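You operate a simulated robot arm through the tools that you are given. There is no shell and no other tool. Be economical: measure what you need, move in short steps, check, and stop when the job is done.

You are at the controls of a simulated two-armed robot. One attempt, no reset.

TASK
Fetch the bottle from the island bench and stand it on the small table. Take the blue nozzle from the top of the sauce bench and leave it on top of the carton of cup lids. Shut the right drawer of the short bench. Press the left yellow key to switch it on. Put the card that says "USE" from the top of the sauce bench on top of the brown carton there. Open the hood, put the green cloth from the shelf at the end of the belt in the inside of the washer rack, then shut the hood. Do these in any order. Set down upright: bottle, nozzle, card.

The check looks at the end state, three seconds after you hand in, the way a careful person would. Anything else that was tipped, shoved, dropped, spilled or broken makes it a failure. Lids that push on must go on centred and level and be pressed home; caps that screw on are set level and turned clockwise until they are tight. Flat cloth is picked up by pressing the open fingertips on it (5 to 10 N) and closing them slowly along it; thin cloth reads only 2 to 8 mm in the jaws.

THE ROBOT
Two 7-joint arms with two-finger parallel grippers on one trunk, on a base that drives. Base frame: it is fixed to the floor where the robot stands at the start and does not move with it; the origin is under the middle of the robot, x ahead of it, y to its left, z up. Readings come in mm, rad, newtons and seconds.
The left shoulder is at the start at [70, 177, 1070], the right one opposite. Places, roughly: bottle [500, -250, 1000]; card [6250, 5000, 1000]; carton (11x15x9 cm) [6200, 5000, 900]; carton of cup lids [6250, 7250, 250]; cloth [4750, 3750, 750]; hood [6400, 1300, 1200]; inside of the washer rack [6400, 1300, 900]; left yellow key [6100, 6300, 1000]; nozzle [6250, 5500, 1000]; right drawer of the short bench [6000, 6100, 800]; small table [-2200, 3000, 800]. Payload 3.43 kg a hand.
Tool frame (each hand has its own): the origin (TCP) lies between the finger pads and is the grasp point; the fingertips stand 30 mm ahead of it; z points along the fingers, y is the line along which they close. Largest opening 94 mm; finger width 28, thickness 10; the body of the gripper, 50 by 96 mm, starts 55 mm behind the TCP.
Orientation is that of the tool frame in the base frame, as a unit quaternion [w, x, y, z]. With the fingers straight down and closing along the base's y, the tool's x points along the base's -x, its y along +y and its z along -z.

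THE INTERFACE
- The arms move only by the tool send_rows. It takes "left_deltas", "right_deltas" or both (then of equal length, played together; a hand with none holds still); each is a list of rows, each a list of 6 numbers: the shift along the base's x, y, z in mm, then the turn, a rotation vector about the base's x, y, z in rad. In form: [[tx, ty, tz, rx, ry, rz], ...]. A call has 1 to 8 rows; each row is the pose to reach, as a shift and turn from the pose commanded when the call began. "left_grip" and "right_grip" are, for a hand that has rows, the gripper command, from -1 (shut) to 1 (fully open), values between in proportion, set as the call begins (left out, the last holds). Each row takes 0.2 s and may step no farther than 50 mm and 0.15 rad from the row before; otherwise, or with a gripper value out of range, the whole call is refused. A pose out of reach is approached as far as the arm can. The call stops where the force on the tool passes 40 N (or 10 N more than at its start, if that is more) or the arm is blocked; 0.2 s more then pass. The fingers move at their own pace (about 153 mm/s each) and stop on an object; they squeeze with about 23 N. The grip force told is the motor's: it shows also when the fingers shut on nothing. Time passes only in rows, and 0.2 s behind the last, so rows that repeat a pose let the fingers close. The reply holds the time, the measured pose of the TCP, the force on the tool along the base axes, the opening and the grip force, in the units named above and with some noise, with the torque about the TCP (base axes, N m) and any sound that the robot's microphone picked up.
- Cameras (640 x 400 px; columns grow to the right, rows downward): "scene" is now at [133, -20.7, 1380.5]; the picture's right is [-0.25, -0.97, -0.00], its down [-0.62, 0.16, -0.77] and it looks along [0.74, -0.20, -0.64] (base axes); focal length 248 px, centre (320, 200). "left" rides on the left gripper at [76, -14, -102] in its tool frame; the picture's right is [0.18, 0.98, 0.00], its down [-0.75, 0.14, -0.64] and it looks along [-0.63, 0.12, 0.77] (tool axes); focal length 243 px, centre (320, 200). "right" rides on the right gripper at [76, 14, -103] in its tool frame; the picture's right is [-0.18, 0.98, 0.00], its down [-0.75, -0.14, -0.64] and it looks along [-0.63, -0.12, 0.77] (tool axes); focal length 243 px, centre (320, 200). There is no depth. A picture from a camera that has moved, and an enlarged one, comes with that camera's place and axes in the base frame and with its lens.
- snapshot(camera): a new picture of that camera. It takes no simulated time.
- move_column(by): slides the trunk up (or, below 0, down) by that many mm; the arms and the scene camera ride with it, the base frame stays. It gives what a move gives, with no picture.
- drive_base(legs): drives the robot by 1 to 6 legs, each [ahead, turn to the left] in mm and rad, along the robot's own axes; the way and the turn of a leg run together, so that a leg with both is an arc; at most 1500 mm and 3.142 rad a leg. The arms and the cameras ride along, it lands a little off, and it stops where it bumps. It gives what a move gives.
- pan_tilt(pan, tilt): turns the head with the scene camera to pan (to the left, within 1.501 rad either way) and tilt (down, from -0.506 to 1.204), counted from straight ahead of the robot. It gives what a move gives.
- close_up(camera, box): a new picture of the part [left, top, right, bottom] of that camera's present view, enlarged. It takes no simulated time.
- hand_in(): hands the job in; it is judged then, once.

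Go step by step. Nothing tells you exact positions but the pictures and the camera data: compare them with the known pose of the tool, close in by small moves and look again before you grip or let go. The budget is 186 turns and 166 pictures, counting those below and the enlarged ones. Unless the task says otherwise, let go and move clear before handing in.

The tools are called after ">>>" as name(argument=value, ...) on one line, values as JSON. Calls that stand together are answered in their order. send_rows: Moves the arms, as the interface text tells. Its arguments: {"type":"object","properties":{"left_deltas":{"type":"array","items":{"type":"array","items":{"type":"number"}}},"left_grip":{"type":"number"},"right_deltas":{"type":"array","items":{"type":"array","items":{"type":"number"}}},"right_grip":{"type":"number"}},"required":[]} The other tools are called the same way: move_column (by) slides the trunk up or down; drive_base (legs) drives the base; pan_tilt (pan, tilt) turns the head that bears the scene camera; snapshot (camera) takes a picture; close_up (camera, box) takes an enlarged picture of a part of a camera's view; hand_in () hands the job in.

At the start:

```text
clock: 0.0
left_tool_pos: [479.1, 71.3, 1187.6]
left_ee_rot: [0.001, 0.0, 1.0, 0.001]
left_wrist_force: [-0.4, -1.0, 0.4]
left_moment: [0.01, -0.01, -0.03]
left_width: 94.1
left_gripper_force: 0.1
right_tool_pos: [410.5, -266.6, 1171.6]
right_ee_rot: [0.0, 0.0, 1.0, 0.0]
right_wrist_force: [-0.1, 0.1, 0.7]
right_moment: [-0.01, 0.02, -0.04]
right_width: 94.0
right_gripper_force: 0.0
trunk travel left (down, up): [-650.0, 190.0]
robot x, y, heading: [0.8, 1.4, 0.0]
head pan, tilt: [-0.257, 0.695]
```

scene: 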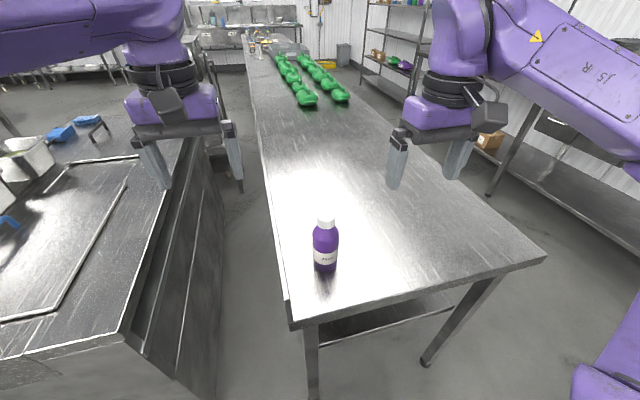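
right: 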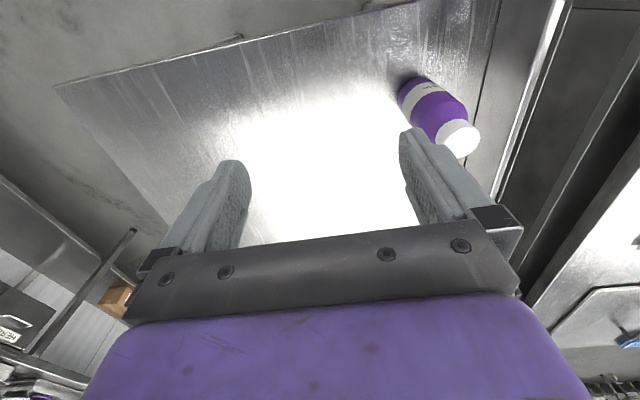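
left: 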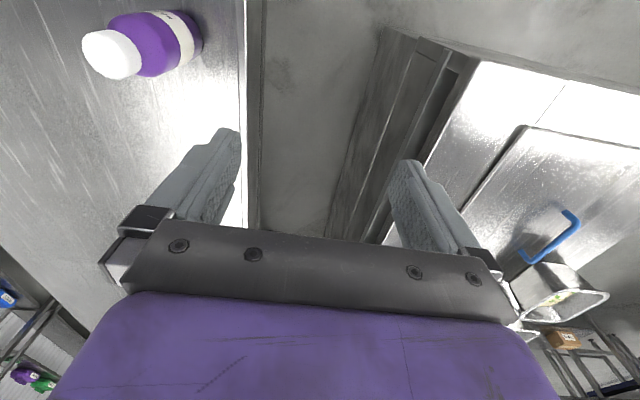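

The bottle stands near [476, -126], its cap top at about z 1033. I bring the right hand above it at a safe height and check before going down.

>>> send_rows(right_deltas=[[20, 45, 0, 0, 0, 0], [40, 90, 0, 0, 0, 0], [65, 140, 0, 0, 0, 0], [65, 140, -40, 0, 0, 0], [65, 140, -60, 0, 0, 0]], right_grip=1, left_deltas=[[0, 20, 0, 0, 0, 0], [0, 40, 0, 0, 0, 0], [0, 60, 0, 0, 0, 0], [0, 80, 0, 0, 0, 0], [0, 80, 0, 0, 0, 0]])

>>> snapshot(camera="right")

>>> snapshot(camera="scene")

```text
refused: row 3 steps farther than a row can; nothing moved
```

```text
162 pictures are left
camera right: at [336.6, -250.7, 1274.0], right [0.18, 0.98, 0.0], down [0.75, -0.14, 0.64], along [0.63, -0.12, -0.77], focal length 243 px, centre (320, 200)
```

right: 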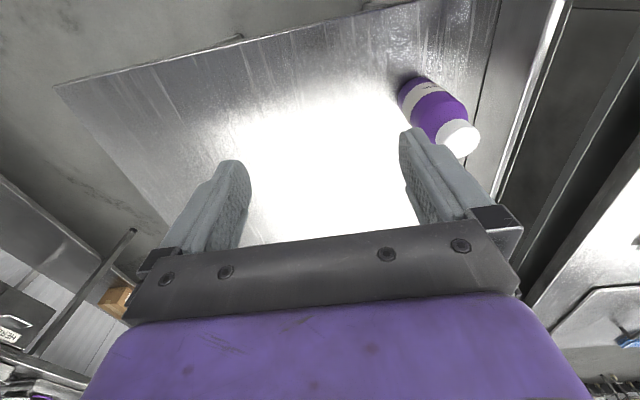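

```text
161 pictures are left
camera scene: at [133.0, -20.7, 1380.5], right [-0.25, -0.97, 0.0], down [-0.62, 0.16, -0.77], along [0.74, -0.2, -0.64], focal length 248 px, centre (320, 200)
```

scene: 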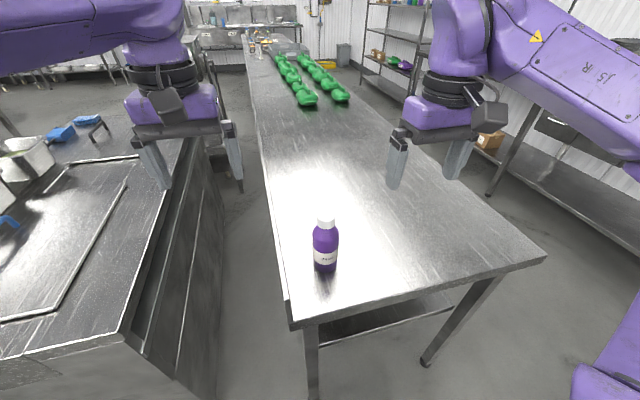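

The first move was refused on step size; I send it again in smaller steps.

>>> send_rows(right_deltas=[[16, 35, 0, 0, 0, 0], [32, 70, 0, 0, 0, 0], [48, 105, 0, 0, 0, 0], [65, 140, 0, 0, 0, 0], [65, 140, -30, 0, 0, 0], [65, 140, -60, 0, 0, 0]], right_grip=1, left_deltas=[[0, 20, 0, 0, 0, 0], [0, 40, 0, 0, 0, 0], [0, 60, 0, 0, 0, 0], [0, 80, 0, 0, 0, 0], [0, 80, 0, 0, 0, 0], [0, 80, 0, 0, 0, 0]])

>>> snapshot(camera="right")

>>> snapshot(camera="scene")

```text
clock: 1.4
left_tool_pos: [479.6, 150.2, 1186.8]
left_ee_rot: [0.0, 0.0, 1.0, 0.0]
left_wrist_force: [-0.6, 0.2, 0.3]
left_moment: [0.0, 0.04, 0.03]
left_width: 93.8
left_gripper_force: 0.1
right_tool_pos: [475.8, -125.6, 1111.0]
right_ee_rot: [0.0, 0.001, 1.0, 0.001]
right_wrist_force: [0.2, 0.6, -0.6]
right_moment: [0.01, 0.02, -0.01]
right_width: 93.8
right_gripper_force: 0.0
trunk travel left (down, up): [-650.0, 190.0]
robot x, y, heading: [0.8, -0.3, -0.006]
head pan, tilt: [-0.257, 0.695]
```

```text
160 pictures are left
camera right: at [401.8, -110.9, 1214.3], right [0.19, 0.98, 0.0], down [0.75, -0.14, 0.64], along [0.63, -0.12, -0.77], focal length 243 px, centre (320, 200)
```

right: 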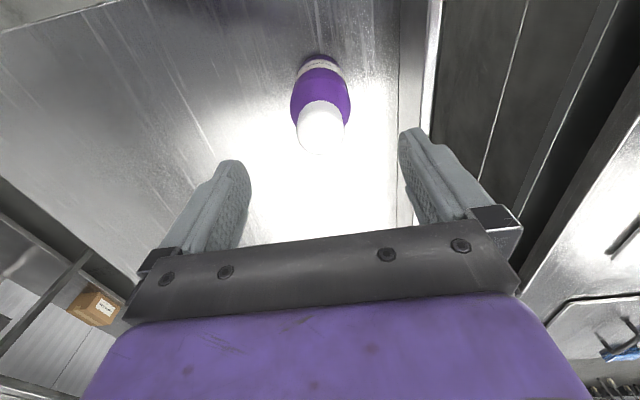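

```text
159 pictures are left
camera scene: at [133.7, -20.9, 1380.4], right [-0.25, -0.97, 0.0], down [-0.62, 0.16, -0.77], along [0.74, -0.2, -0.64], focal length 248 px, centre (320, 200)
```

scene: 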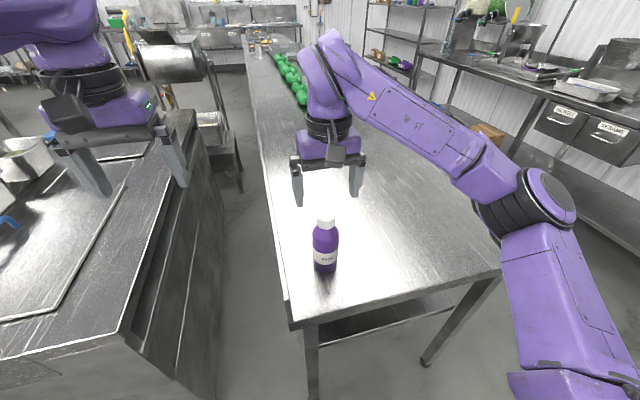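

The cap now reads as about [490, -129], top z about 1020. I line up and go down to z 1060 and look again.

>>> send_rows(right_deltas=[[12, -3, 0, 0, 0, 0], [12, -3, -30, 0, 0, 0], [12, -3, -55, 0, 0, 0]])

>>> snapshot(camera="right")

>>> close_up(camera="scene", box=[240, 130, 400, 290])

```text
clock: 2.2
left_tool_pos: [479.3, 149.5, 1187.5]
left_ee_rot: [0.001, 0.0, 1.0, 0.0]
left_wrist_force: [-0.3, -0.7, -0.4]
left_moment: [-0.01, -0.03, 0.05]
left_width: 94.3
left_gripper_force: 0.1
right_tool_pos: [487.9, -128.3, 1058.1]
right_ee_rot: [0.0, 0.001, 1.0, 0.001]
right_wrist_force: [0.1, 0.1, 0.3]
right_moment: [0.02, 0.03, 0.0]
right_width: 94.2
right_gripper_force: 0.1
trunk travel left (down, up): [-650.0, 190.0]
robot x, y, heading: [1.3, 0.8, 0.001]
head pan, tilt: [-0.257, 0.695]
```

```text
158 pictures are left
camera right: at [413.9, -113.9, 1159.6], right [0.18, 0.98, 0.0], down [0.75, -0.14, 0.64], along [0.63, -0.12, -0.77], focal length 243 px, centre (320, 200)
```

right: 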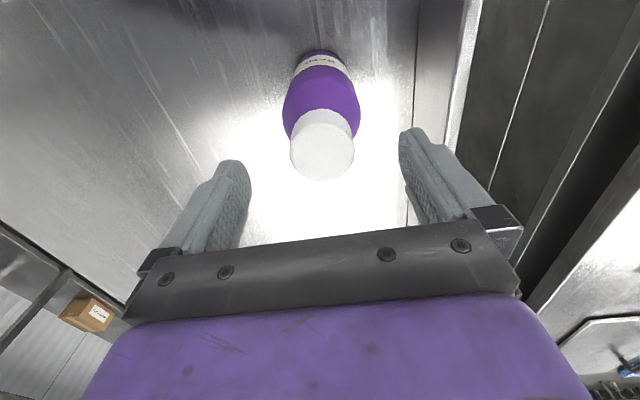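

```text
2.50 times, centred on (320, 210) of scene
camera zoom: at [133.4, -20.8, 1380.5], right [-0.25, -0.97, 0.0], down [-0.62, 0.16, -0.77], along [0.74, -0.2, -0.64], focal length 619 px, centre (320, 175)
```

zoom: 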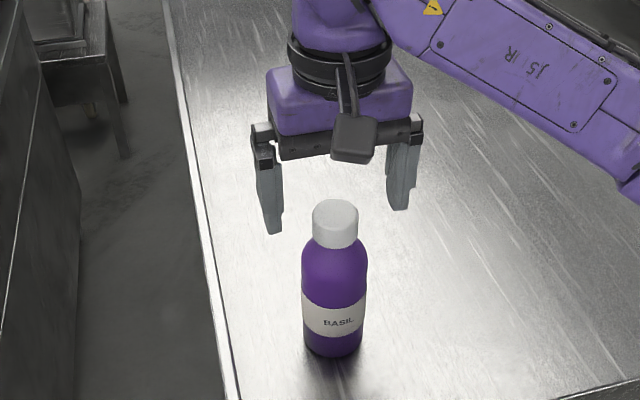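

Triangulated again, the cap centre is about [477, -126] with its top near z 1041. I go down to z 998 so the pads hold the upper body, then close.

>>> send_rows(right_deltas=[[-10, 2, 0, 0, 0, 0], [-10, 2, -30, 0, 0, 0], [-10, 2, -60, 0, 0, 0]])

>>> snapshot(camera="right")

>>> close_up(camera="scene", box=[240, 130, 400, 290])

```text
clock: 3.0
left_tool_pos: [478.8, 151.0, 1186.9]
left_ee_rot: [0.0, 0.0, 1.0, 0.0]
left_wrist_force: [0.2, -1.0, -0.6]
left_moment: [-0.02, 0.0, -0.02]
left_width: 94.0
left_gripper_force: 0.0
right_tool_pos: [478.4, -126.7, 997.7]
right_ee_rot: [0.0, 0.0, 1.0, -0.001]
right_wrist_force: [-0.3, -0.1, 0.3]
right_moment: [0.0, 0.0, -0.01]
right_width: 94.2
right_gripper_force: 0.2
trunk travel left (down, up): [-650.0, 190.0]
robot x, y, heading: [0.6, -0.7, -0.004]
head pan, tilt: [-0.257, 0.695]
```

```text
156 pictures are left
camera right: at [403.7, -112.0, 1099.3], right [0.18, 0.98, 0.0], down [0.75, -0.14, 0.64], along [0.63, -0.12, -0.77], focal length 243 px, centre (320, 200)
```

right: 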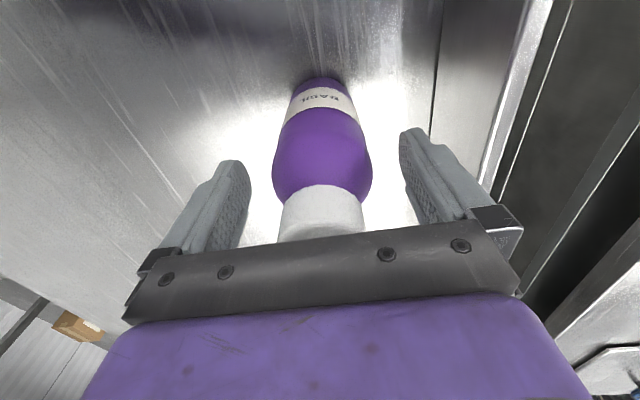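

```text
2.50 times, centred on (320, 210) of scene
camera zoom: at [133.4, -20.9, 1380.5], right [-0.25, -0.97, 0.0], down [-0.62, 0.16, -0.77], along [0.74, -0.2, -0.64], focal length 619 px, centre (320, 175)
```

zoom: 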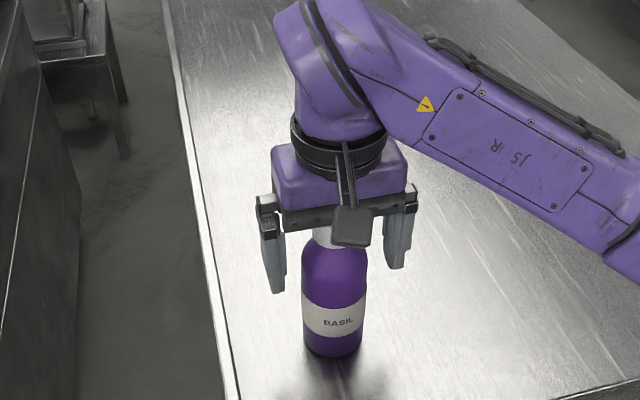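

The bottle sits between the pads with room on both sides. I close gently and check.

>>> send_rows(right_deltas=[[0, 0, 0, 0, 0, 0], [0, 0, 0, 0, 0, 0], [0, 0, 0, 0, 0, 0]], right_grip=-1)

>>> snapshot(camera="right")

```text
clock: 3.8
left_tool_pos: [479.1, 151.2, 1188.0]
left_ee_rot: [0.0, 0.0, 1.0, 0.0]
left_wrist_force: [-0.3, -0.1, -0.5]
left_moment: [0.01, -0.03, 0.0]
left_width: 93.9
left_gripper_force: 0.1
right_tool_pos: [477.6, -127.0, 997.4]
right_ee_rot: [0.0, -0.001, 1.0, -0.001]
right_wrist_force: [-0.7, 1.3, 0.3]
right_moment: [0.07, 0.02, 0.0]
right_width: 56.7
right_gripper_force: 23.5
trunk travel left (down, up): [-650.0, 190.0]
robot x, y, heading: [1.5, 0.4, 0.0]
head pan, tilt: [-0.257, 0.695]
```

```text
154 pictures are left
camera right: at [403.3, -111.6, 1099.7], right [0.18, 0.98, 0.0], down [0.75, -0.14, 0.64], along [0.63, -0.12, -0.77], focal length 243 px, centre (320, 200)
```

right: 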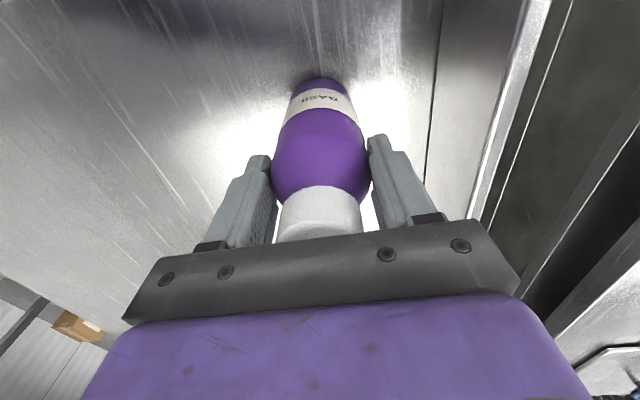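

The grip holds at 56.7 mm. I lift it and draw it in toward the robot, then look round for the way to the small table.

>>> send_rows(right_deltas=[[0, 0, 30, 0, 0, 0], [0, 0, 75, 0, 0, 0], [0, 0, 120, 0, 0, 0], [0, 0, 160, 0, 0, 0], [-45, 0, 170, 0, 0, 0], [-90, -10, 170, 0, 0, 0], [-130, -30, 170, 0, 0, 0], [-150, -60, 170, 0, 0, 0]], left_deltas=[[0, 0, 0, 0, 0, 0], [-20, 0, 0, 0, 0, 0], [-40, 0, 0, 0, 0, 0], [-60, 0, 0, 0, 0, 0], [-80, 0, 0, 0, 0, 0], [-100, 0, 0, 0, 0, 0], [-120, 0, 0, 0, 0, 0], [-140, 0, 0, 0, 0, 0]])

>>> snapshot(camera="scene")

>>> pan_tilt(pan=1.2, tilt=0.5)

>>> snapshot(camera="scene")

```text
clock: 5.6
left_tool_pos: [338.4, 149.7, 1187.0]
left_ee_rot: [0.002, -0.001, 1.0, 0.0]
left_wrist_force: [-0.6, -0.2, 0.8]
left_moment: [-0.02, 0.0, -0.02]
left_width: 94.0
left_gripper_force: 0.1
right_tool_pos: [375.6, -195.0, 1172.5]
right_ee_rot: [0.0, -0.001, 1.0, 0.0]
right_wrist_force: [0.5, -0.5, -3.7]
right_moment: [0.06, -0.01, -0.02]
right_width: 57.0
right_gripper_force: 23.3
right hand out of reach, approached as far as the arm can: row 5, 6, 7, 8
trunk travel left (down, up): [-650.0, 190.0]
robot x, y, heading: [2.3, 0.4, 0.004]
head pan, tilt: [-0.257, 0.695]
```

```text
153 pictures are left
camera scene: at [132.8, -21.2, 1380.5], right [-0.25, -0.97, 0.0], down [-0.62, 0.16, -0.77], along [0.74, -0.2, -0.64], focal length 248 px, centre (320, 200)
```

scene: 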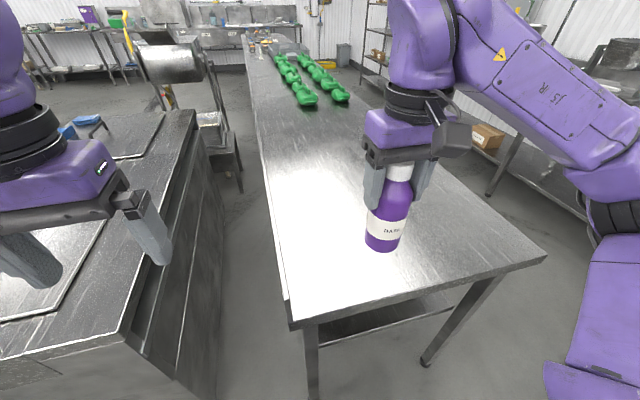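

```text
clock: 7.2
left_tool_pos: [338.5, 150.5, 1186.2]
left_ee_rot: [0.0, 0.0, 1.0, 0.001]
left_wrist_force: [-0.9, 0.5, -0.1]
left_moment: [0.01, 0.0, 0.0]
left_width: 94.0
left_gripper_force: 0.1
right_tool_pos: [377.1, -194.6, 1171.6]
right_ee_rot: [0.0, 0.0, 1.0, 0.0]
right_wrist_force: [-0.5, 0.7, -3.2]
right_moment: [0.01, 0.0, -0.01]
right_width: 57.1
right_gripper_force: 23.3
trunk travel left (down, up): [-650.0, 190.0]
robot x, y, heading: [2.9, -0.9, 0.003]
head pan, tilt: [1.201, 0.499]
```

```text
152 pictures are left
camera scene: at [83.9, 85.6, 1397.7], right [0.93, -0.36, 0.0], down [-0.17, -0.45, -0.88], along [0.32, 0.82, -0.48], focal length 248 px, centre (320, 200)
```

scene: 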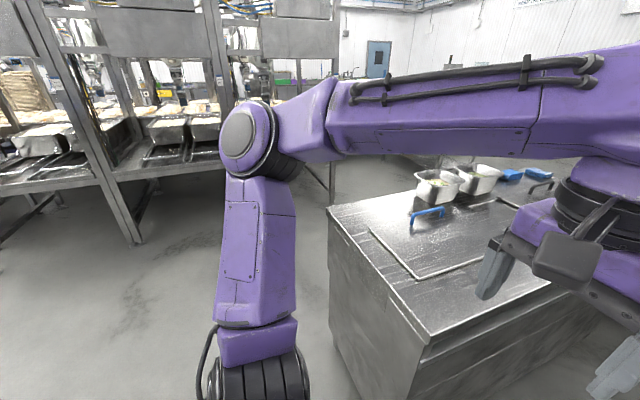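

To my left stands a steel bench, and behind that is open floor. I back off 400 mm and turn left to face the small table at [-2200, 3000].

>>> drive_base(legs=[[-450, 0], [0, 1.5]])

>>> pan_tilt(pan=0.6, tilt=0.4)

>>> snapshot(camera="scene")

```text
clock: 13.6
left_tool_pos: [-581.5, 346.2, 1186.2]
left_ee_rot: [0.0, -0.683, 0.73, -0.001]
left_wrist_force: [0.8, -0.4, 0.0]
left_moment: [0.01, 0.0, 0.02]
left_width: 94.2
left_gripper_force: 0.1
right_tool_pos: [-233.8, 362.9, 1172.6]
right_ee_rot: [0.0, -0.683, 0.731, -0.001]
right_wrist_force: [-1.0, -0.3, -2.6]
right_moment: [0.0, 0.01, -0.03]
right_width: 57.3
right_gripper_force: 23.0
trunk travel left (down, up): [-650.0, 190.0]
robot x, y, heading: [-455.4, -2.0, 1.513]
head pan, tilt: [1.201, 0.499]
```

```text
clock: 14.6
left_tool_pos: [-583.2, 347.6, 1187.3]
left_ee_rot: [0.0, -0.683, 0.731, 0.0]
left_wrist_force: [0.0, 0.0, 0.1]
left_moment: [0.0, -0.01, -0.02]
left_width: 93.9
left_gripper_force: 0.1
right_tool_pos: [-234.7, 363.1, 1172.2]
right_ee_rot: [0.0, -0.684, 0.73, 0.0]
right_wrist_force: [0.1, 0.7, -2.3]
right_moment: [-0.03, -0.03, 0.05]
right_width: 57.3
right_gripper_force: 22.7
trunk travel left (down, up): [-650.0, 190.0]
robot x, y, heading: [-455.0, 0.1, 1.503]
head pan, tilt: [0.6, 0.4]
```

```text
151 pictures are left
camera scene: at [-497.2, 130.6, 1406.8], right [0.86, 0.51, 0.0], down [0.2, -0.34, -0.92], along [-0.47, 0.79, -0.39], focal length 248 px, centre (320, 200)
```

scene: 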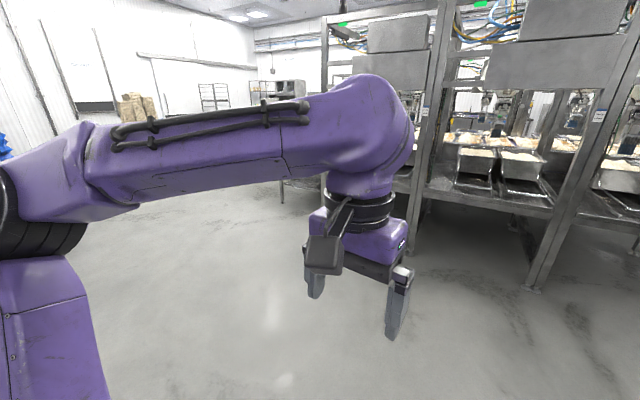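

The floor toward the table looks clear. I turn to heading about 2.1 and drive 1500 mm, then look.

>>> drive_base(legs=[[0, 0.65], [1400, 0]])

>>> pan_tilt(pan=0.0, tilt=0.4)

>>> snapshot(camera="scene")

```text
clock: 23.3
left_tool_pos: [-1510.1, 1378.5, 1186.4]
left_ee_rot: [0.0, 0.875, -0.485, 0.0]
left_wrist_force: [0.5, 0.3, -0.9]
left_moment: [-0.02, 0.02, 0.02]
left_width: 94.4
left_gripper_force: 0.1
right_tool_pos: [-1238.6, 1596.6, 1171.9]
right_ee_rot: [0.0, 0.875, -0.484, -0.001]
right_wrist_force: [0.3, -0.4, -3.1]
right_moment: [0.0, -0.01, 0.02]
right_width: 57.4
right_gripper_force: 22.8
trunk travel left (down, up): [-650.0, 190.0]
robot x, y, heading: [-1206.4, 1169.7, 2.128]
head pan, tilt: [0.6, 0.4]
```

```text
clock: 24.3
left_tool_pos: [-1510.7, 1378.8, 1187.2]
left_ee_rot: [0.0, 0.875, -0.484, 0.0]
left_wrist_force: [0.6, 0.3, -0.2]
left_moment: [-0.05, 0.02, 0.0]
left_width: 94.0
left_gripper_force: 0.1
right_tool_pos: [-1238.3, 1596.9, 1172.2]
right_ee_rot: [-0.001, 0.875, -0.483, 0.0]
right_wrist_force: [-0.2, 0.3, -3.6]
right_moment: [0.0, 0.01, 0.01]
right_width: 57.2
right_gripper_force: 23.3
trunk travel left (down, up): [-650.0, 190.0]
robot x, y, heading: [-1205.4, 1178.7, 2.128]
head pan, tilt: [0.0, 0.4]
```

```text
150 pictures are left
camera scene: at [-1278.3, 1295.8, 1406.8], right [0.85, 0.53, 0.0], down [0.21, -0.33, -0.92], along [-0.49, 0.78, -0.39], focal length 248 px, centre (320, 200)
```

scene: 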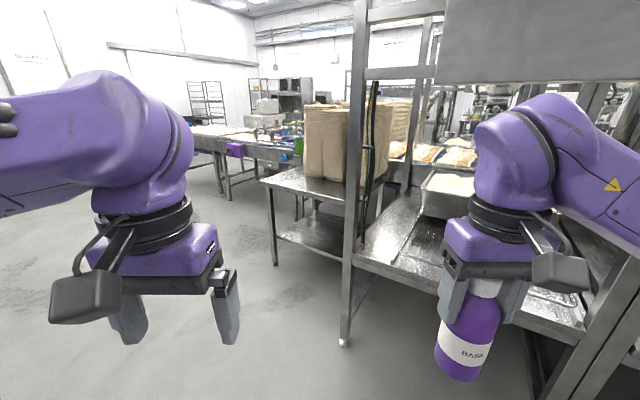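

The small table is the one with the paper bags, its front edge near y 2575, x from about -2600 to -1840. I go round to x = -2350, face +y and look at it.

>>> drive_base(legs=[[0, 0.74], [1190, 0], [0, -1.297]])

>>> snapshot(camera="scene")

```text
clock: 35.5
left_tool_pos: [-2504.9, 1829.5, 1186.3]
left_ee_rot: [-0.001, 0.712, -0.702, 0.0]
left_wrist_force: [0.7, 1.0, -0.2]
left_moment: [-0.01, 0.0, 0.01]
left_width: 94.0
left_gripper_force: 0.1
right_tool_pos: [-2159.9, 1872.5, 1171.5]
right_ee_rot: [0.0, 0.712, -0.702, 0.0]
right_wrist_force: [-0.2, -0.3, -2.7]
right_moment: [0.02, 0.02, 0.0]
right_width: 57.1
right_gripper_force: 23.3
trunk travel left (down, up): [-650.0, 190.0]
robot x, y, heading: [-2346.8, 1496.9, 1.59]
head pan, tilt: [0.0, 0.4]
```

```text
149 pictures are left
camera scene: at [-2351.1, 1636.7, 1406.8], right [1.0, 0.01, 0.0], down [0.01, -0.39, -0.92], along [-0.01, 0.92, -0.39], focal length 248 px, centre (320, 200)
```

scene: 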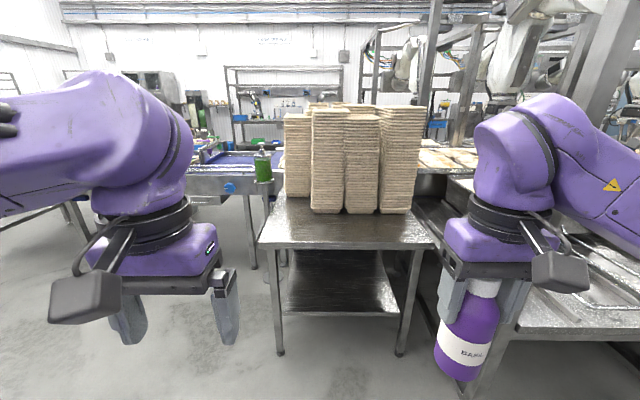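

The table top is near z 786, front edge y about 2600, and the strip in front of the bags is clear to y about 2920. I drive up so the right hand can set the bottle near [-2250, 2740].

>>> drive_base(legs=[[0, 0.089], [760, 0], [0, -0.108]])

>>> pan_tilt(pan=-0.4, tilt=0.75)

>>> snapshot(camera="scene")

```text
clock: 40.6
left_tool_pos: [-2577.6, 2595.3, 1187.6]
left_ee_rot: [-0.001, -0.705, 0.709, 0.0]
left_wrist_force: [0.7, -0.1, 0.7]
left_moment: [0.0, 0.01, 0.03]
left_width: 93.9
left_gripper_force: 0.0
right_tool_pos: [-2231.2, 2632.0, 1172.1]
right_ee_rot: [-0.001, -0.706, 0.709, 0.0]
right_wrist_force: [0.5, 0.0, -3.0]
right_moment: [-0.01, -0.02, 0.02]
right_width: 57.5
right_gripper_force: 22.9
trunk travel left (down, up): [-650.0, 190.0]
robot x, y, heading: [-2426.0, 2257.7, 1.566]
head pan, tilt: [0.0, 0.4]
```

```text
clock: 41.5
left_tool_pos: [-2577.3, 2596.9, 1187.1]
left_ee_rot: [0.0, -0.705, 0.709, 0.0]
left_wrist_force: [0.3, -0.6, -0.4]
left_moment: [-0.02, 0.01, -0.01]
left_width: 94.0
left_gripper_force: 0.2
right_tool_pos: [-2231.7, 2633.7, 1172.3]
right_ee_rot: [-0.001, -0.706, 0.709, 0.0]
right_wrist_force: [-0.2, -0.5, -2.0]
right_moment: [0.02, -0.01, -0.03]
right_width: 57.0
right_gripper_force: 22.5
trunk travel left (down, up): [-650.0, 190.0]
robot x, y, heading: [-2433.0, 2259.2, 1.567]
head pan, tilt: [-0.4, 0.75]
```

```text
148 pictures are left
camera scene: at [-2394.9, 2384.8, 1375.7], right [0.92, -0.39, 0.0], down [-0.27, -0.63, -0.73], along [0.29, 0.67, -0.68], focal length 248 px, centre (320, 200)
```

scene: 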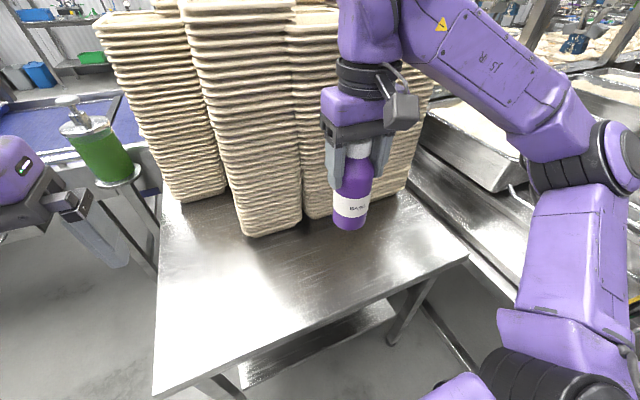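

The strip in front of the bags is free. I shift the bottle 85 mm further over the table and lower the trunk.

>>> send_rows(right_deltas=[[0, 40, 0, 0, 0, 0], [0, 85, 0, 0, 0, 0], [0, 85, 0, 0, 0, 0]])

>>> move_column(by=-200)

>>> snapshot(camera="scene")

```text
clock: 42.3
left_tool_pos: [-2575.8, 2595.0, 1186.6]
left_ee_rot: [0.002, -0.705, 0.709, 0.001]
left_wrist_force: [-0.3, -0.8, 0.0]
left_moment: [0.02, 0.02, 0.03]
left_width: 94.0
left_gripper_force: 0.1
right_tool_pos: [-2231.3, 2717.7, 1172.0]
right_ee_rot: [0.0, -0.705, 0.709, 0.0]
right_wrist_force: [-0.2, -0.5, -3.1]
right_moment: [-0.02, 0.02, -0.02]
right_width: 57.3
right_gripper_force: 23.2
trunk travel left (down, up): [-650.0, 190.0]
robot x, y, heading: [-2426.3, 2259.0, 1.568]
head pan, tilt: [-0.4, 0.75]
```

```text
clock: 44.5
left_tool_pos: [-2577.0, 2595.3, 986.5]
left_ee_rot: [0.0, -0.705, 0.709, 0.0]
left_wrist_force: [-0.3, -0.6, 0.5]
left_moment: [0.0, -0.02, 0.0]
left_width: 94.0
left_gripper_force: 0.0
right_tool_pos: [-2232.6, 2718.0, 972.9]
right_ee_rot: [0.0, -0.705, 0.71, -0.001]
right_wrist_force: [0.5, 0.6, -2.8]
right_moment: [0.02, -0.01, 0.02]
right_width: 56.9
right_gripper_force: 23.0
trunk travel left (down, up): [-450.0, 390.0]
robot x, y, heading: [-2430.4, 2260.3, 1.565]
head pan, tilt: [-0.4, 0.75]
```

```text
147 pictures are left
camera scene: at [-2394.6, 2384.6, 1175.7], right [0.92, -0.39, 0.0], down [-0.27, -0.63, -0.73], along [0.29, 0.67, -0.68], focal length 248 px, centre (320, 200)
```

scene: 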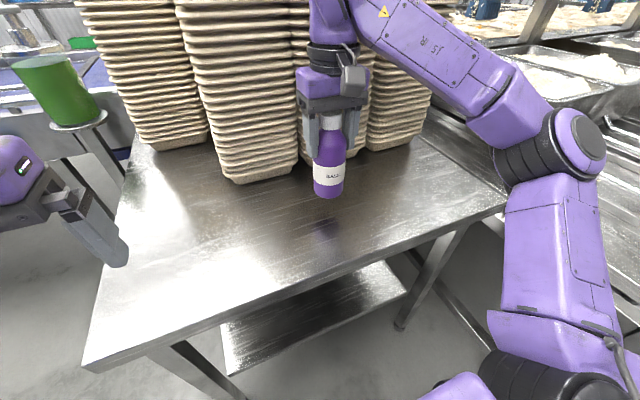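

The bottle hangs roughly 80 to 100 mm above the table. I lower it slowly until the force shows contact.

>>> send_rows(right_deltas=[[0, 0, -15, 0, 0, 0], [0, 0, -30, 0, 0, 0], [0, 0, -40, 0, 0, 0], [0, 0, -48, 0, 0, 0], [0, 0, -54, 0, 0, 0], [0, 0, -60, 0, 0, 0], [0, 0, -60, 0, 0, 0]])

>>> close_up(camera="scene", box=[240, 130, 400, 230])

```text
clock: 46.1
left_tool_pos: [-2577.9, 2593.9, 986.6]
left_ee_rot: [0.001, -0.705, 0.709, 0.0]
left_wrist_force: [-0.2, 0.0, -0.2]
left_moment: [0.01, -0.01, -0.01]
left_width: 94.1
left_gripper_force: 0.2
right_tool_pos: [-2232.3, 2717.6, 914.6]
right_ee_rot: [0.002, -0.706, 0.708, 0.002]
right_wrist_force: [2.9, 9.4, 28.2]
right_moment: [0.43, -0.01, -0.1]
right_width: 57.8
right_gripper_force: 22.8
trunk travel left (down, up): [-450.0, 390.0]
robot x, y, heading: [-2430.1, 2260.2, 1.561]
head pan, tilt: [-0.4, 0.75]
```

```text
4.00 times, centred on (320, 180) of scene
camera zoom: at [-2395.5, 2383.2, 1176.3], right [0.92, -0.39, 0.0], down [-0.27, -0.63, -0.73], along [0.29, 0.67, -0.68], focal length 990 px, centre (320, 280)
```

zoom: 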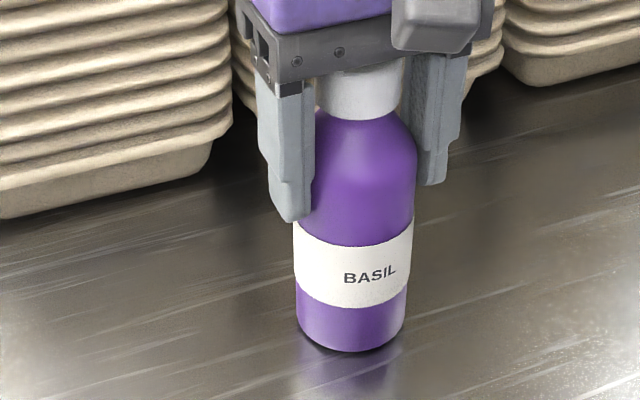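

The bottle is standing on the table with about 30 N of load. I ease up 1.5 mm and open the fingers.

>>> send_rows(right_deltas=[[0, 0, 2, 0, 0, 0], [0, 0, 2, 0, 0, 0]])

>>> send_rows(right_deltas=[[0, 0, 0, 0, 0, 0], [0, 0, 0, 0, 0, 0], [0, 0, 0, 0, 0, 0]], right_grip=1)

>>> close_up(camera="scene", box=[240, 130, 400, 230])

```text
clock: 46.7
left_tool_pos: [-2577.6, 2595.5, 985.5]
left_ee_rot: [0.0, -0.705, 0.709, 0.0]
left_wrist_force: [0.4, 0.6, -0.1]
left_moment: [-0.02, 0.0, 0.03]
left_width: 93.9
left_gripper_force: 0.0
right_tool_pos: [-2233.8, 2718.3, 914.4]
right_ee_rot: [0.0, -0.706, 0.709, -0.002]
right_wrist_force: [0.8, 6.6, 15.4]
right_moment: [0.44, 0.09, -0.09]
right_width: 58.2
right_gripper_force: 22.9
trunk travel left (down, up): [-450.0, 390.0]
robot x, y, heading: [-2432.3, 2257.1, 1.569]
head pan, tilt: [-0.4, 0.75]
```

```text
clock: 47.5
left_tool_pos: [-2577.5, 2597.2, 986.6]
left_ee_rot: [0.001, -0.705, 0.709, 0.0]
left_wrist_force: [-0.5, -0.2, -0.5]
left_moment: [-0.03, -0.02, -0.02]
left_width: 94.4
left_gripper_force: 0.1
right_tool_pos: [-2232.8, 2717.5, 915.8]
right_ee_rot: [-0.001, -0.705, 0.709, 0.0]
right_wrist_force: [-0.6, 0.3, 0.0]
right_moment: [0.03, 0.0, 0.02]
right_width: 93.7
right_gripper_force: 0.0
trunk travel left (down, up): [-450.0, 390.0]
robot x, y, heading: [-2428.9, 2258.7, 1.566]
head pan, tilt: [-0.4, 0.75]
```

```text
4.00 times, centred on (320, 180) of scene
camera zoom: at [-2394.7, 2384.4, 1175.7], right [0.92, -0.39, 0.0], down [-0.27, -0.63, -0.73], along [0.29, 0.67, -0.68], focal length 990 px, centre (320, 280)
```

zoom: 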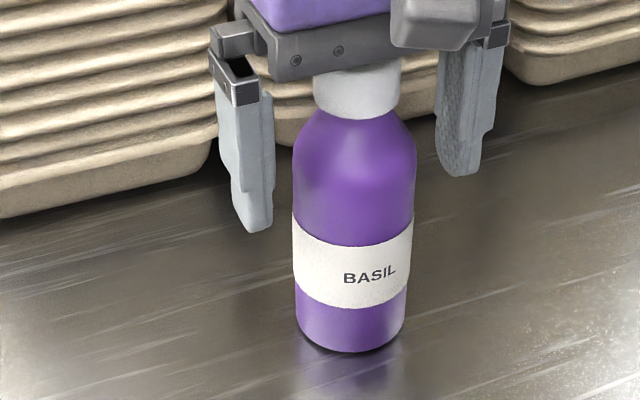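

The bottle stands free and upright. I raise the hand straight up, raise the trunk, and back away.

>>> send_rows(right_deltas=[[0, 0, 30, 0, 0, 0], [0, 0, 75, 0, 0, 0], [0, 0, 120, 0, 0, 0], [0, -40, 160, 0, 0, 0], [0, -80, 200, 0, 0, 0]])

>>> move_column(by=200)

>>> drive_base(legs=[[-760, 0]])

>>> pan_tilt(pan=-0.3, tilt=0.45)

>>> snapshot(camera="scene")

```text
refused: row 4 steps farther than a row can; nothing moved
```

```text
clock: 49.7
left_tool_pos: [-2575.9, 2596.1, 1186.4]
left_ee_rot: [0.0, -0.705, 0.709, 0.0]
left_wrist_force: [-0.2, 0.0, -0.2]
left_moment: [0.01, -0.01, 0.04]
left_width: 94.1
left_gripper_force: 0.1
right_tool_pos: [-2233.1, 2718.0, 1115.5]
right_ee_rot: [-0.001, -0.705, 0.709, 0.0]
right_wrist_force: [0.2, -0.3, 0.3]
right_moment: [-0.03, -0.04, 0.0]
right_width: 93.8
right_gripper_force: 0.1
trunk travel left (down, up): [-650.0, 190.0]
robot x, y, heading: [-2424.6, 2256.6, 1.566]
head pan, tilt: [-0.4, 0.75]
```

```text
clock: 53.8
left_tool_pos: [-2580.2, 1834.7, 1185.9]
left_ee_rot: [-0.001, -0.705, 0.709, 0.0]
left_wrist_force: [-0.6, -0.1, 0.4]
left_moment: [-0.02, 0.01, 0.04]
left_width: 94.1
left_gripper_force: 0.1
right_tool_pos: [-2236.0, 1955.6, 1116.0]
right_ee_rot: [0.0, -0.705, 0.71, 0.0]
right_wrist_force: [0.0, 0.2, -0.1]
right_moment: [-0.01, -0.02, 0.01]
right_width: 93.7
right_gripper_force: 0.0
trunk travel left (down, up): [-650.0, 190.0]
robot x, y, heading: [-2434.8, 1495.7, 1.565]
head pan, tilt: [-0.4, 0.75]
```

```text
clock: 54.6
left_tool_pos: [-2580.6, 1834.1, 1186.6]
left_ee_rot: [0.0, -0.705, 0.709, 0.0]
left_wrist_force: [-0.2, 0.4, -0.8]
left_moment: [-0.01, -0.04, 0.0]
left_width: 94.0
left_gripper_force: 0.2
right_tool_pos: [-2236.0, 1957.1, 1114.4]
right_ee_rot: [0.0, -0.704, 0.71, -0.001]
right_wrist_force: [-0.8, -0.7, 0.6]
right_moment: [-0.03, 0.01, -0.01]
right_width: 93.8
right_gripper_force: 0.2
trunk travel left (down, up): [-650.0, 190.0]
robot x, y, heading: [-2436.8, 1496.9, 1.56]
head pan, tilt: [-0.3, 0.45]
```

```text
144 pictures are left
camera scene: at [-2404.2, 1634.4, 1402.1], right [0.95, -0.3, 0.0], down [-0.13, -0.42, -0.9], along [0.27, 0.86, -0.44], focal length 248 px, centre (320, 200)
```

scene: 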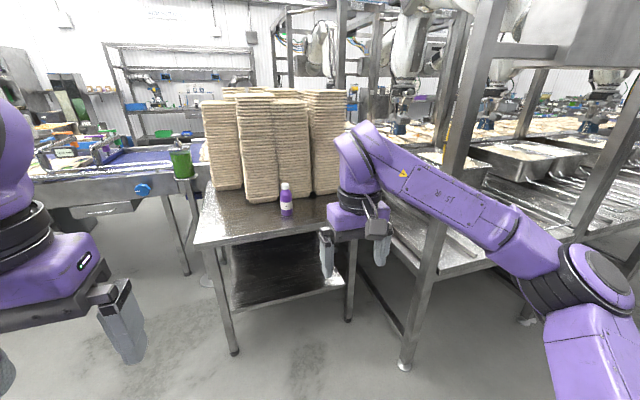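

The bottle stands upright on the table. Next I turn to face +x and look along the aisle at y about 1500 toward the far benches.

>>> drive_base(legs=[[0, -1.56], [1300, 0]])

>>> pan_tilt(pan=0.0, tilt=0.25)

>>> snapshot(camera="scene")

```text
clock: 64.8
left_tool_pos: [-808.4, 1667.4, 1185.3]
left_ee_rot: [0.0, -0.006, 1.0, 0.0]
left_wrist_force: [-0.3, -1.0, 1.0]
left_moment: [0.01, 0.01, -0.01]
left_width: 94.0
left_gripper_force: 0.0
right_tool_pos: [-677.5, 1325.5, 1114.6]
right_ee_rot: [-0.001, -0.007, 1.0, 0.0]
right_wrist_force: [-0.7, -0.5, 1.3]
right_moment: [0.01, -0.02, 0.0]
right_width: 93.9
right_gripper_force: 0.0
trunk travel left (down, up): [-650.0, 190.0]
robot x, y, heading: [-1143.7, 1506.2, 0.017]
head pan, tilt: [-0.3, 0.45]
```

```text
clock: 65.6
left_tool_pos: [-808.4, 1667.2, 1186.9]
left_ee_rot: [0.0, -0.007, 1.0, 0.0]
left_wrist_force: [0.6, 0.3, 0.5]
left_moment: [0.0, 0.02, 0.01]
left_width: 94.3
left_gripper_force: 0.1
right_tool_pos: [-679.3, 1325.2, 1114.9]
right_ee_rot: [0.0, -0.008, 1.0, 0.0]
right_wrist_force: [0.2, 0.2, 0.2]
right_moment: [0.03, 0.0, 0.02]
right_width: 94.0
right_gripper_force: 0.1
trunk travel left (down, up): [-650.0, 190.0]
robot x, y, heading: [-1146.0, 1511.1, 0.015]
head pan, tilt: [0.0, 0.25]
```

```text
143 pictures are left
camera scene: at [-999.6, 1514.6, 1420.8], right [0.01, -1.0, 0.0], down [-0.25, 0.0, -0.97], along [0.97, 0.01, -0.25], focal length 248 px, centre (320, 200)
```

scene: 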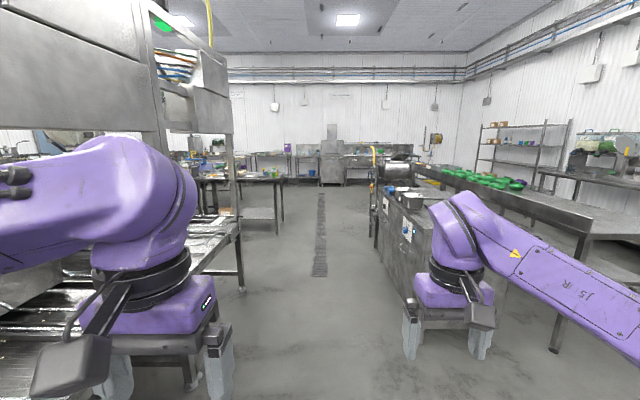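

The aisle along y about 1600 is clear up to the dish washer at the far end. I drive along its middle in two stages.

>>> drive_base(legs=[[0, 0.055], [1500, 0], [0, -0.07], [1000, 0]])

>>> snapshot(camera="scene")

```text
clock: 78.7
left_tool_pos: [1680.4, 1751.7, 1186.1]
left_ee_rot: [0.001, 0.004, 1.0, 0.001]
left_wrist_force: [0.4, -0.3, -1.3]
left_moment: [-0.05, -0.01, 0.02]
left_width: 94.0
left_gripper_force: 0.1
right_tool_pos: [1803.6, 1408.2, 1115.6]
right_ee_rot: [0.0, 0.003, 1.0, 0.0]
right_wrist_force: [0.0, -0.9, -0.7]
right_moment: [-0.01, -0.04, 0.02]
right_width: 94.0
right_gripper_force: 0.0
trunk travel left (down, up): [-650.0, 190.0]
robot x, y, heading: [1344.3, 1602.4, -0.008]
head pan, tilt: [0.0, 0.25]
```

```text
142 pictures are left
camera scene: at [1485.8, 1604.1, 1420.8], right [-0.01, -1.0, 0.0], down [-0.25, 0.0, -0.97], along [0.97, -0.01, -0.25], focal length 248 px, centre (320, 200)
```

scene: 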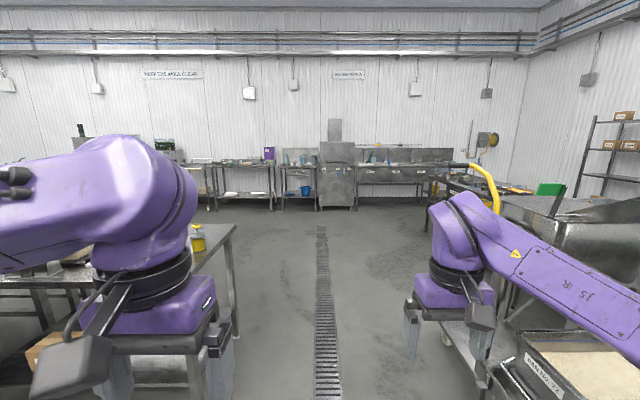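

The washer is straight ahead and more wall benches stretch to the left. I go on 1700 mm and then look left.

>>> drive_base(legs=[[1500, 0], [600, 0]])

>>> snapshot(camera="scene")

>>> pan_tilt(pan=0.9, tilt=0.25)

>>> snapshot(camera="scene")

```text
clock: 89.1
left_tool_pos: [3783.4, 1737.1, 1187.3]
left_ee_rot: [0.0, 0.003, 1.0, 0.001]
left_wrist_force: [-0.3, 0.0, 0.8]
left_moment: [-0.03, -0.02, -0.01]
left_width: 94.0
left_gripper_force: 0.1
right_tool_pos: [3905.6, 1391.0, 1114.7]
right_ee_rot: [0.001, 0.003, 1.0, 0.0]
right_wrist_force: [-0.8, 0.4, 0.9]
right_moment: [-0.04, 0.02, 0.01]
right_width: 94.0
right_gripper_force: 0.2
trunk travel left (down, up): [-650.0, 190.0]
robot x, y, heading: [3440.1, 1590.6, -0.005]
head pan, tilt: [0.0, 0.25]
```

```text
141 pictures are left
camera scene: at [3588.1, 1588.2, 1420.8], right [-0.01, -1.0, 0.0], down [-0.25, 0.0, -0.97], along [0.97, -0.01, -0.25], focal length 248 px, centre (320, 200)
```

scene: 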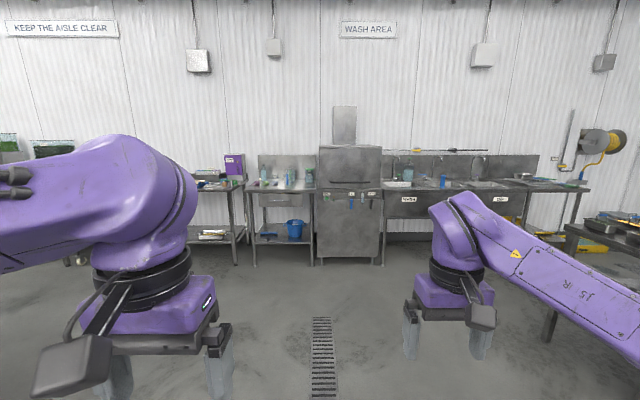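

```text
clock: 90.3
left_tool_pos: [3784.2, 1736.1, 1186.6]
left_ee_rot: [0.0, 0.003, 1.0, 0.0]
left_wrist_force: [-0.2, 0.2, 0.3]
left_moment: [-0.02, 0.05, -0.02]
left_width: 94.3
left_gripper_force: 0.2
right_tool_pos: [3904.3, 1391.3, 1115.8]
right_ee_rot: [0.0, 0.003, 1.0, 0.001]
right_wrist_force: [-0.7, -1.1, 0.1]
right_moment: [0.04, -0.02, 0.02]
right_width: 94.1
right_gripper_force: 0.0
trunk travel left (down, up): [-650.0, 190.0]
robot x, y, heading: [3445.1, 1591.5, -0.005]
head pan, tilt: [0.901, 0.25]
```

```text
140 pictures are left
camera scene: at [3553.5, 1661.5, 1420.8], right [0.78, -0.63, 0.0], down [-0.16, -0.19, -0.97], along [0.61, 0.76, -0.25], focal length 248 px, centre (320, 200)
```

scene: 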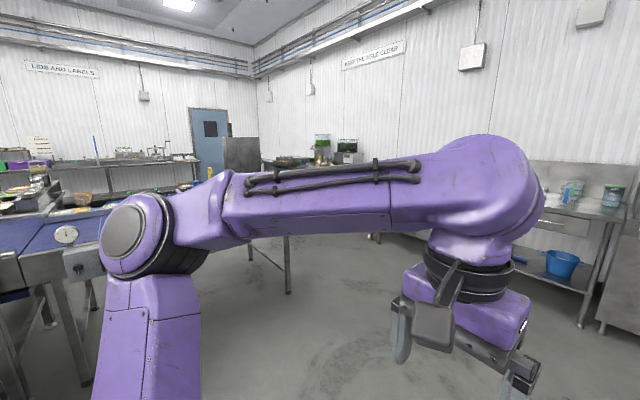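

The shelf at the belt's end is the low table whose leg stands near [4620, 3490]. I turn toward it and approach partway for a better view.

>>> drive_base(legs=[[0, 0.7], [1000, 0], [0, 0.5]])

>>> pan_tilt(pan=0.0, tilt=0.35)

>>> snapshot(camera="scene")

```text
clock: 98.8
left_tool_pos: [4187.0, 2589.8, 1186.1]
left_ee_rot: [0.0, -0.566, 0.824, 0.0]
left_wrist_force: [0.3, 0.4, 0.5]
left_moment: [0.02, 0.03, 0.03]
left_width: 93.9
left_gripper_force: 0.1
right_tool_pos: [4554.3, 2583.0, 1115.6]
right_ee_rot: [0.001, -0.566, 0.824, 0.0]
right_wrist_force: [0.1, -0.6, 0.6]
right_moment: [0.0, 0.0, 0.0]
right_width: 93.9
right_gripper_force: 0.0
trunk travel left (down, up): [-650.0, 190.0]
robot x, y, heading: [4207.0, 2223.2, 1.203]
head pan, tilt: [0.901, 0.25]
```

```text
clock: 100.0
left_tool_pos: [4187.7, 2590.2, 1186.1]
left_ee_rot: [0.0, -0.566, 0.825, 0.0]
left_wrist_force: [-0.4, 0.0, -0.4]
left_moment: [-0.03, 0.0, -0.03]
left_width: 94.3
left_gripper_force: 0.1
right_tool_pos: [4554.0, 2583.3, 1116.1]
right_ee_rot: [0.001, -0.566, 0.824, 0.0]
right_wrist_force: [-0.3, 0.3, 0.0]
right_moment: [-0.01, 0.01, -0.02]
right_width: 94.1
right_gripper_force: 0.0
trunk travel left (down, up): [-650.0, 190.0]
robot x, y, heading: [4208.0, 2220.8, 1.202]
head pan, tilt: [0.0, 0.351]
```

```text
139 pictures are left
camera scene: at [4258.8, 2355.7, 1411.4], right [0.93, -0.36, 0.0], down [-0.12, -0.32, -0.94], along [0.34, 0.88, -0.34], focal length 248 px, centre (320, 200)
```

scene: 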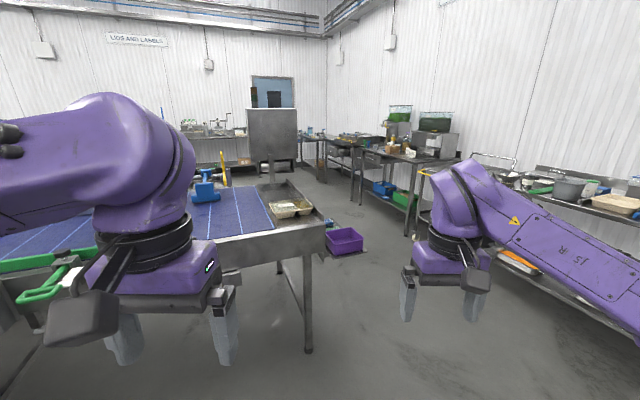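

The belt's end is ahead. I zoom on it to find the green cloth.

>>> close_up(camera="scene", box=[190, 130, 370, 270])

```text
2.86 times, centred on (280, 200) of scene
camera zoom: at [4258.8, 2355.7, 1411.4], right [0.93, -0.36, 0.0], down [-0.12, -0.32, -0.94], along [0.34, 0.88, -0.34], focal length 707 px, centre (434, 200)
```

zoom: 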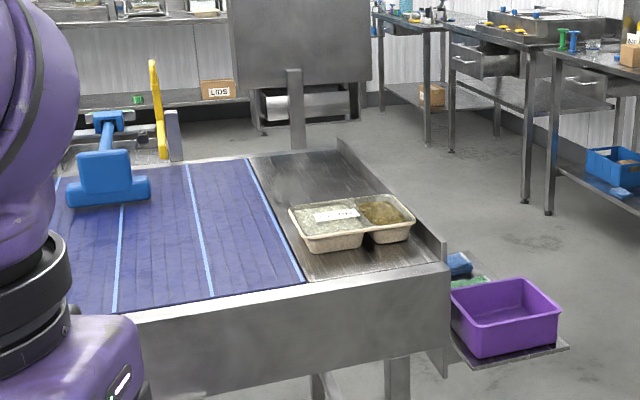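

The shelf carries a purple bin, something blue and the green cloth behind the bin, near [4850, 3660]. I go round to its +x side, first to about [5300, 2600], and look.

>>> drive_base(legs=[[0, -0.875], [1150, 0], [0, 1.244]])

>>> snapshot(camera="scene")

```text
clock: 111.2
left_tool_pos: [5154.7, 2923.3, 1185.7]
left_ee_rot: [0.0, -0.701, 0.713, 0.0]
left_wrist_force: [0.2, 0.1, 0.5]
left_moment: [0.0, 0.0, -0.01]
left_width: 94.0
left_gripper_force: 0.0
right_tool_pos: [5499.2, 3041.1, 1114.0]
right_ee_rot: [-0.001, -0.701, 0.713, 0.0]
right_wrist_force: [0.2, 0.8, -0.1]
right_moment: [0.0, -0.04, -0.01]
right_width: 94.2
right_gripper_force: 0.1
trunk travel left (down, up): [-650.0, 190.0]
robot x, y, heading: [5300.2, 2581.4, 1.552]
head pan, tilt: [0.0, 0.351]
```

```text
137 pictures are left
camera scene: at [5302.9, 2725.7, 1411.4], right [1.0, -0.02, 0.0], down [-0.01, -0.34, -0.94], along [0.02, 0.94, -0.34], focal length 248 px, centre (320, 200)
```

scene: 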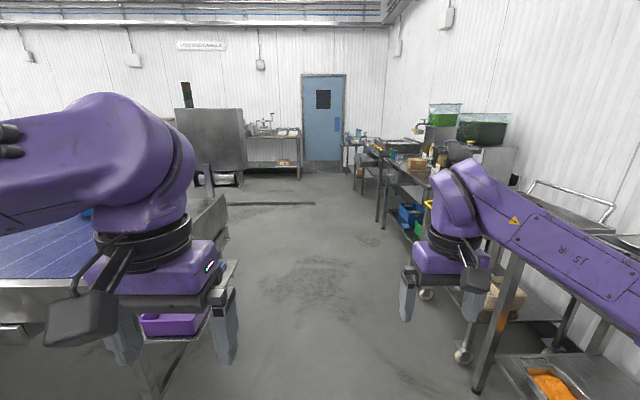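

The way ahead is open. I drive to about [5400, 3630] and turn to face the shelf (-x).

>>> drive_base(legs=[[0, -0.076], [1054, 0], [0, 1.666]])

>>> pan_tilt(pan=0.0, tilt=0.7)

>>> snapshot(camera="scene")

```text
clock: 121.1
left_tool_pos: [5053.3, 3474.2, 1186.7]
left_ee_rot: [0.0, 1.0, 0.002, 0.0]
left_wrist_force: [0.3, 0.8, 0.2]
left_moment: [-0.01, -0.04, 0.01]
left_width: 94.0
left_gripper_force: 0.1
right_tool_pos: [4926.3, 3816.7, 1115.6]
right_ee_rot: [0.0, 1.0, 0.003, -0.001]
right_wrist_force: [0.4, 0.2, 0.4]
right_moment: [0.03, 0.01, -0.04]
right_width: 94.0
right_gripper_force: 0.0
trunk travel left (down, up): [-650.0, 190.0]
robot x, y, heading: [5388.7, 3624.4, -3.136]
head pan, tilt: [0.0, 0.351]
```

```text
clock: 121.9
left_tool_pos: [5053.2, 3472.8, 1187.4]
left_ee_rot: [0.0, 1.0, 0.002, 0.0]
left_wrist_force: [0.9, -0.4, 0.7]
left_moment: [0.01, -0.03, 0.01]
left_width: 94.0
left_gripper_force: 0.0
right_tool_pos: [4927.2, 3816.1, 1114.8]
right_ee_rot: [0.0, 1.0, 0.004, 0.001]
right_wrist_force: [0.3, 0.4, -0.2]
right_moment: [0.02, 0.0, 0.01]
right_width: 93.7
right_gripper_force: 0.1
trunk travel left (down, up): [-650.0, 190.0]
robot x, y, heading: [5391.8, 3627.2, -3.136]
head pan, tilt: [0.0, 0.7]
```

```text
136 pictures are left
camera scene: at [5255.6, 3626.4, 1380.0], right [-0.01, 1.0, 0.0], down [0.64, 0.0, -0.77], along [-0.77, 0.0, -0.64], focal length 248 px, centre (320, 200)
```

scene: 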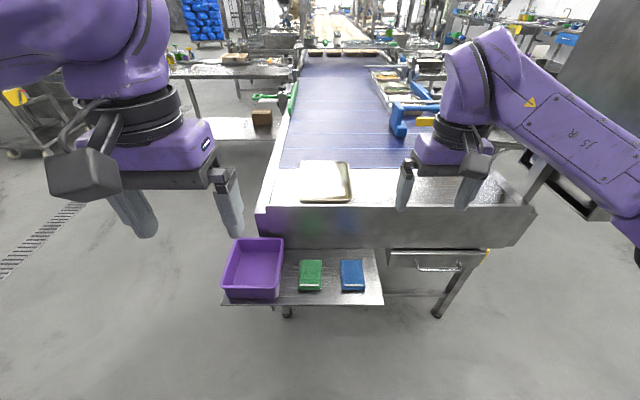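

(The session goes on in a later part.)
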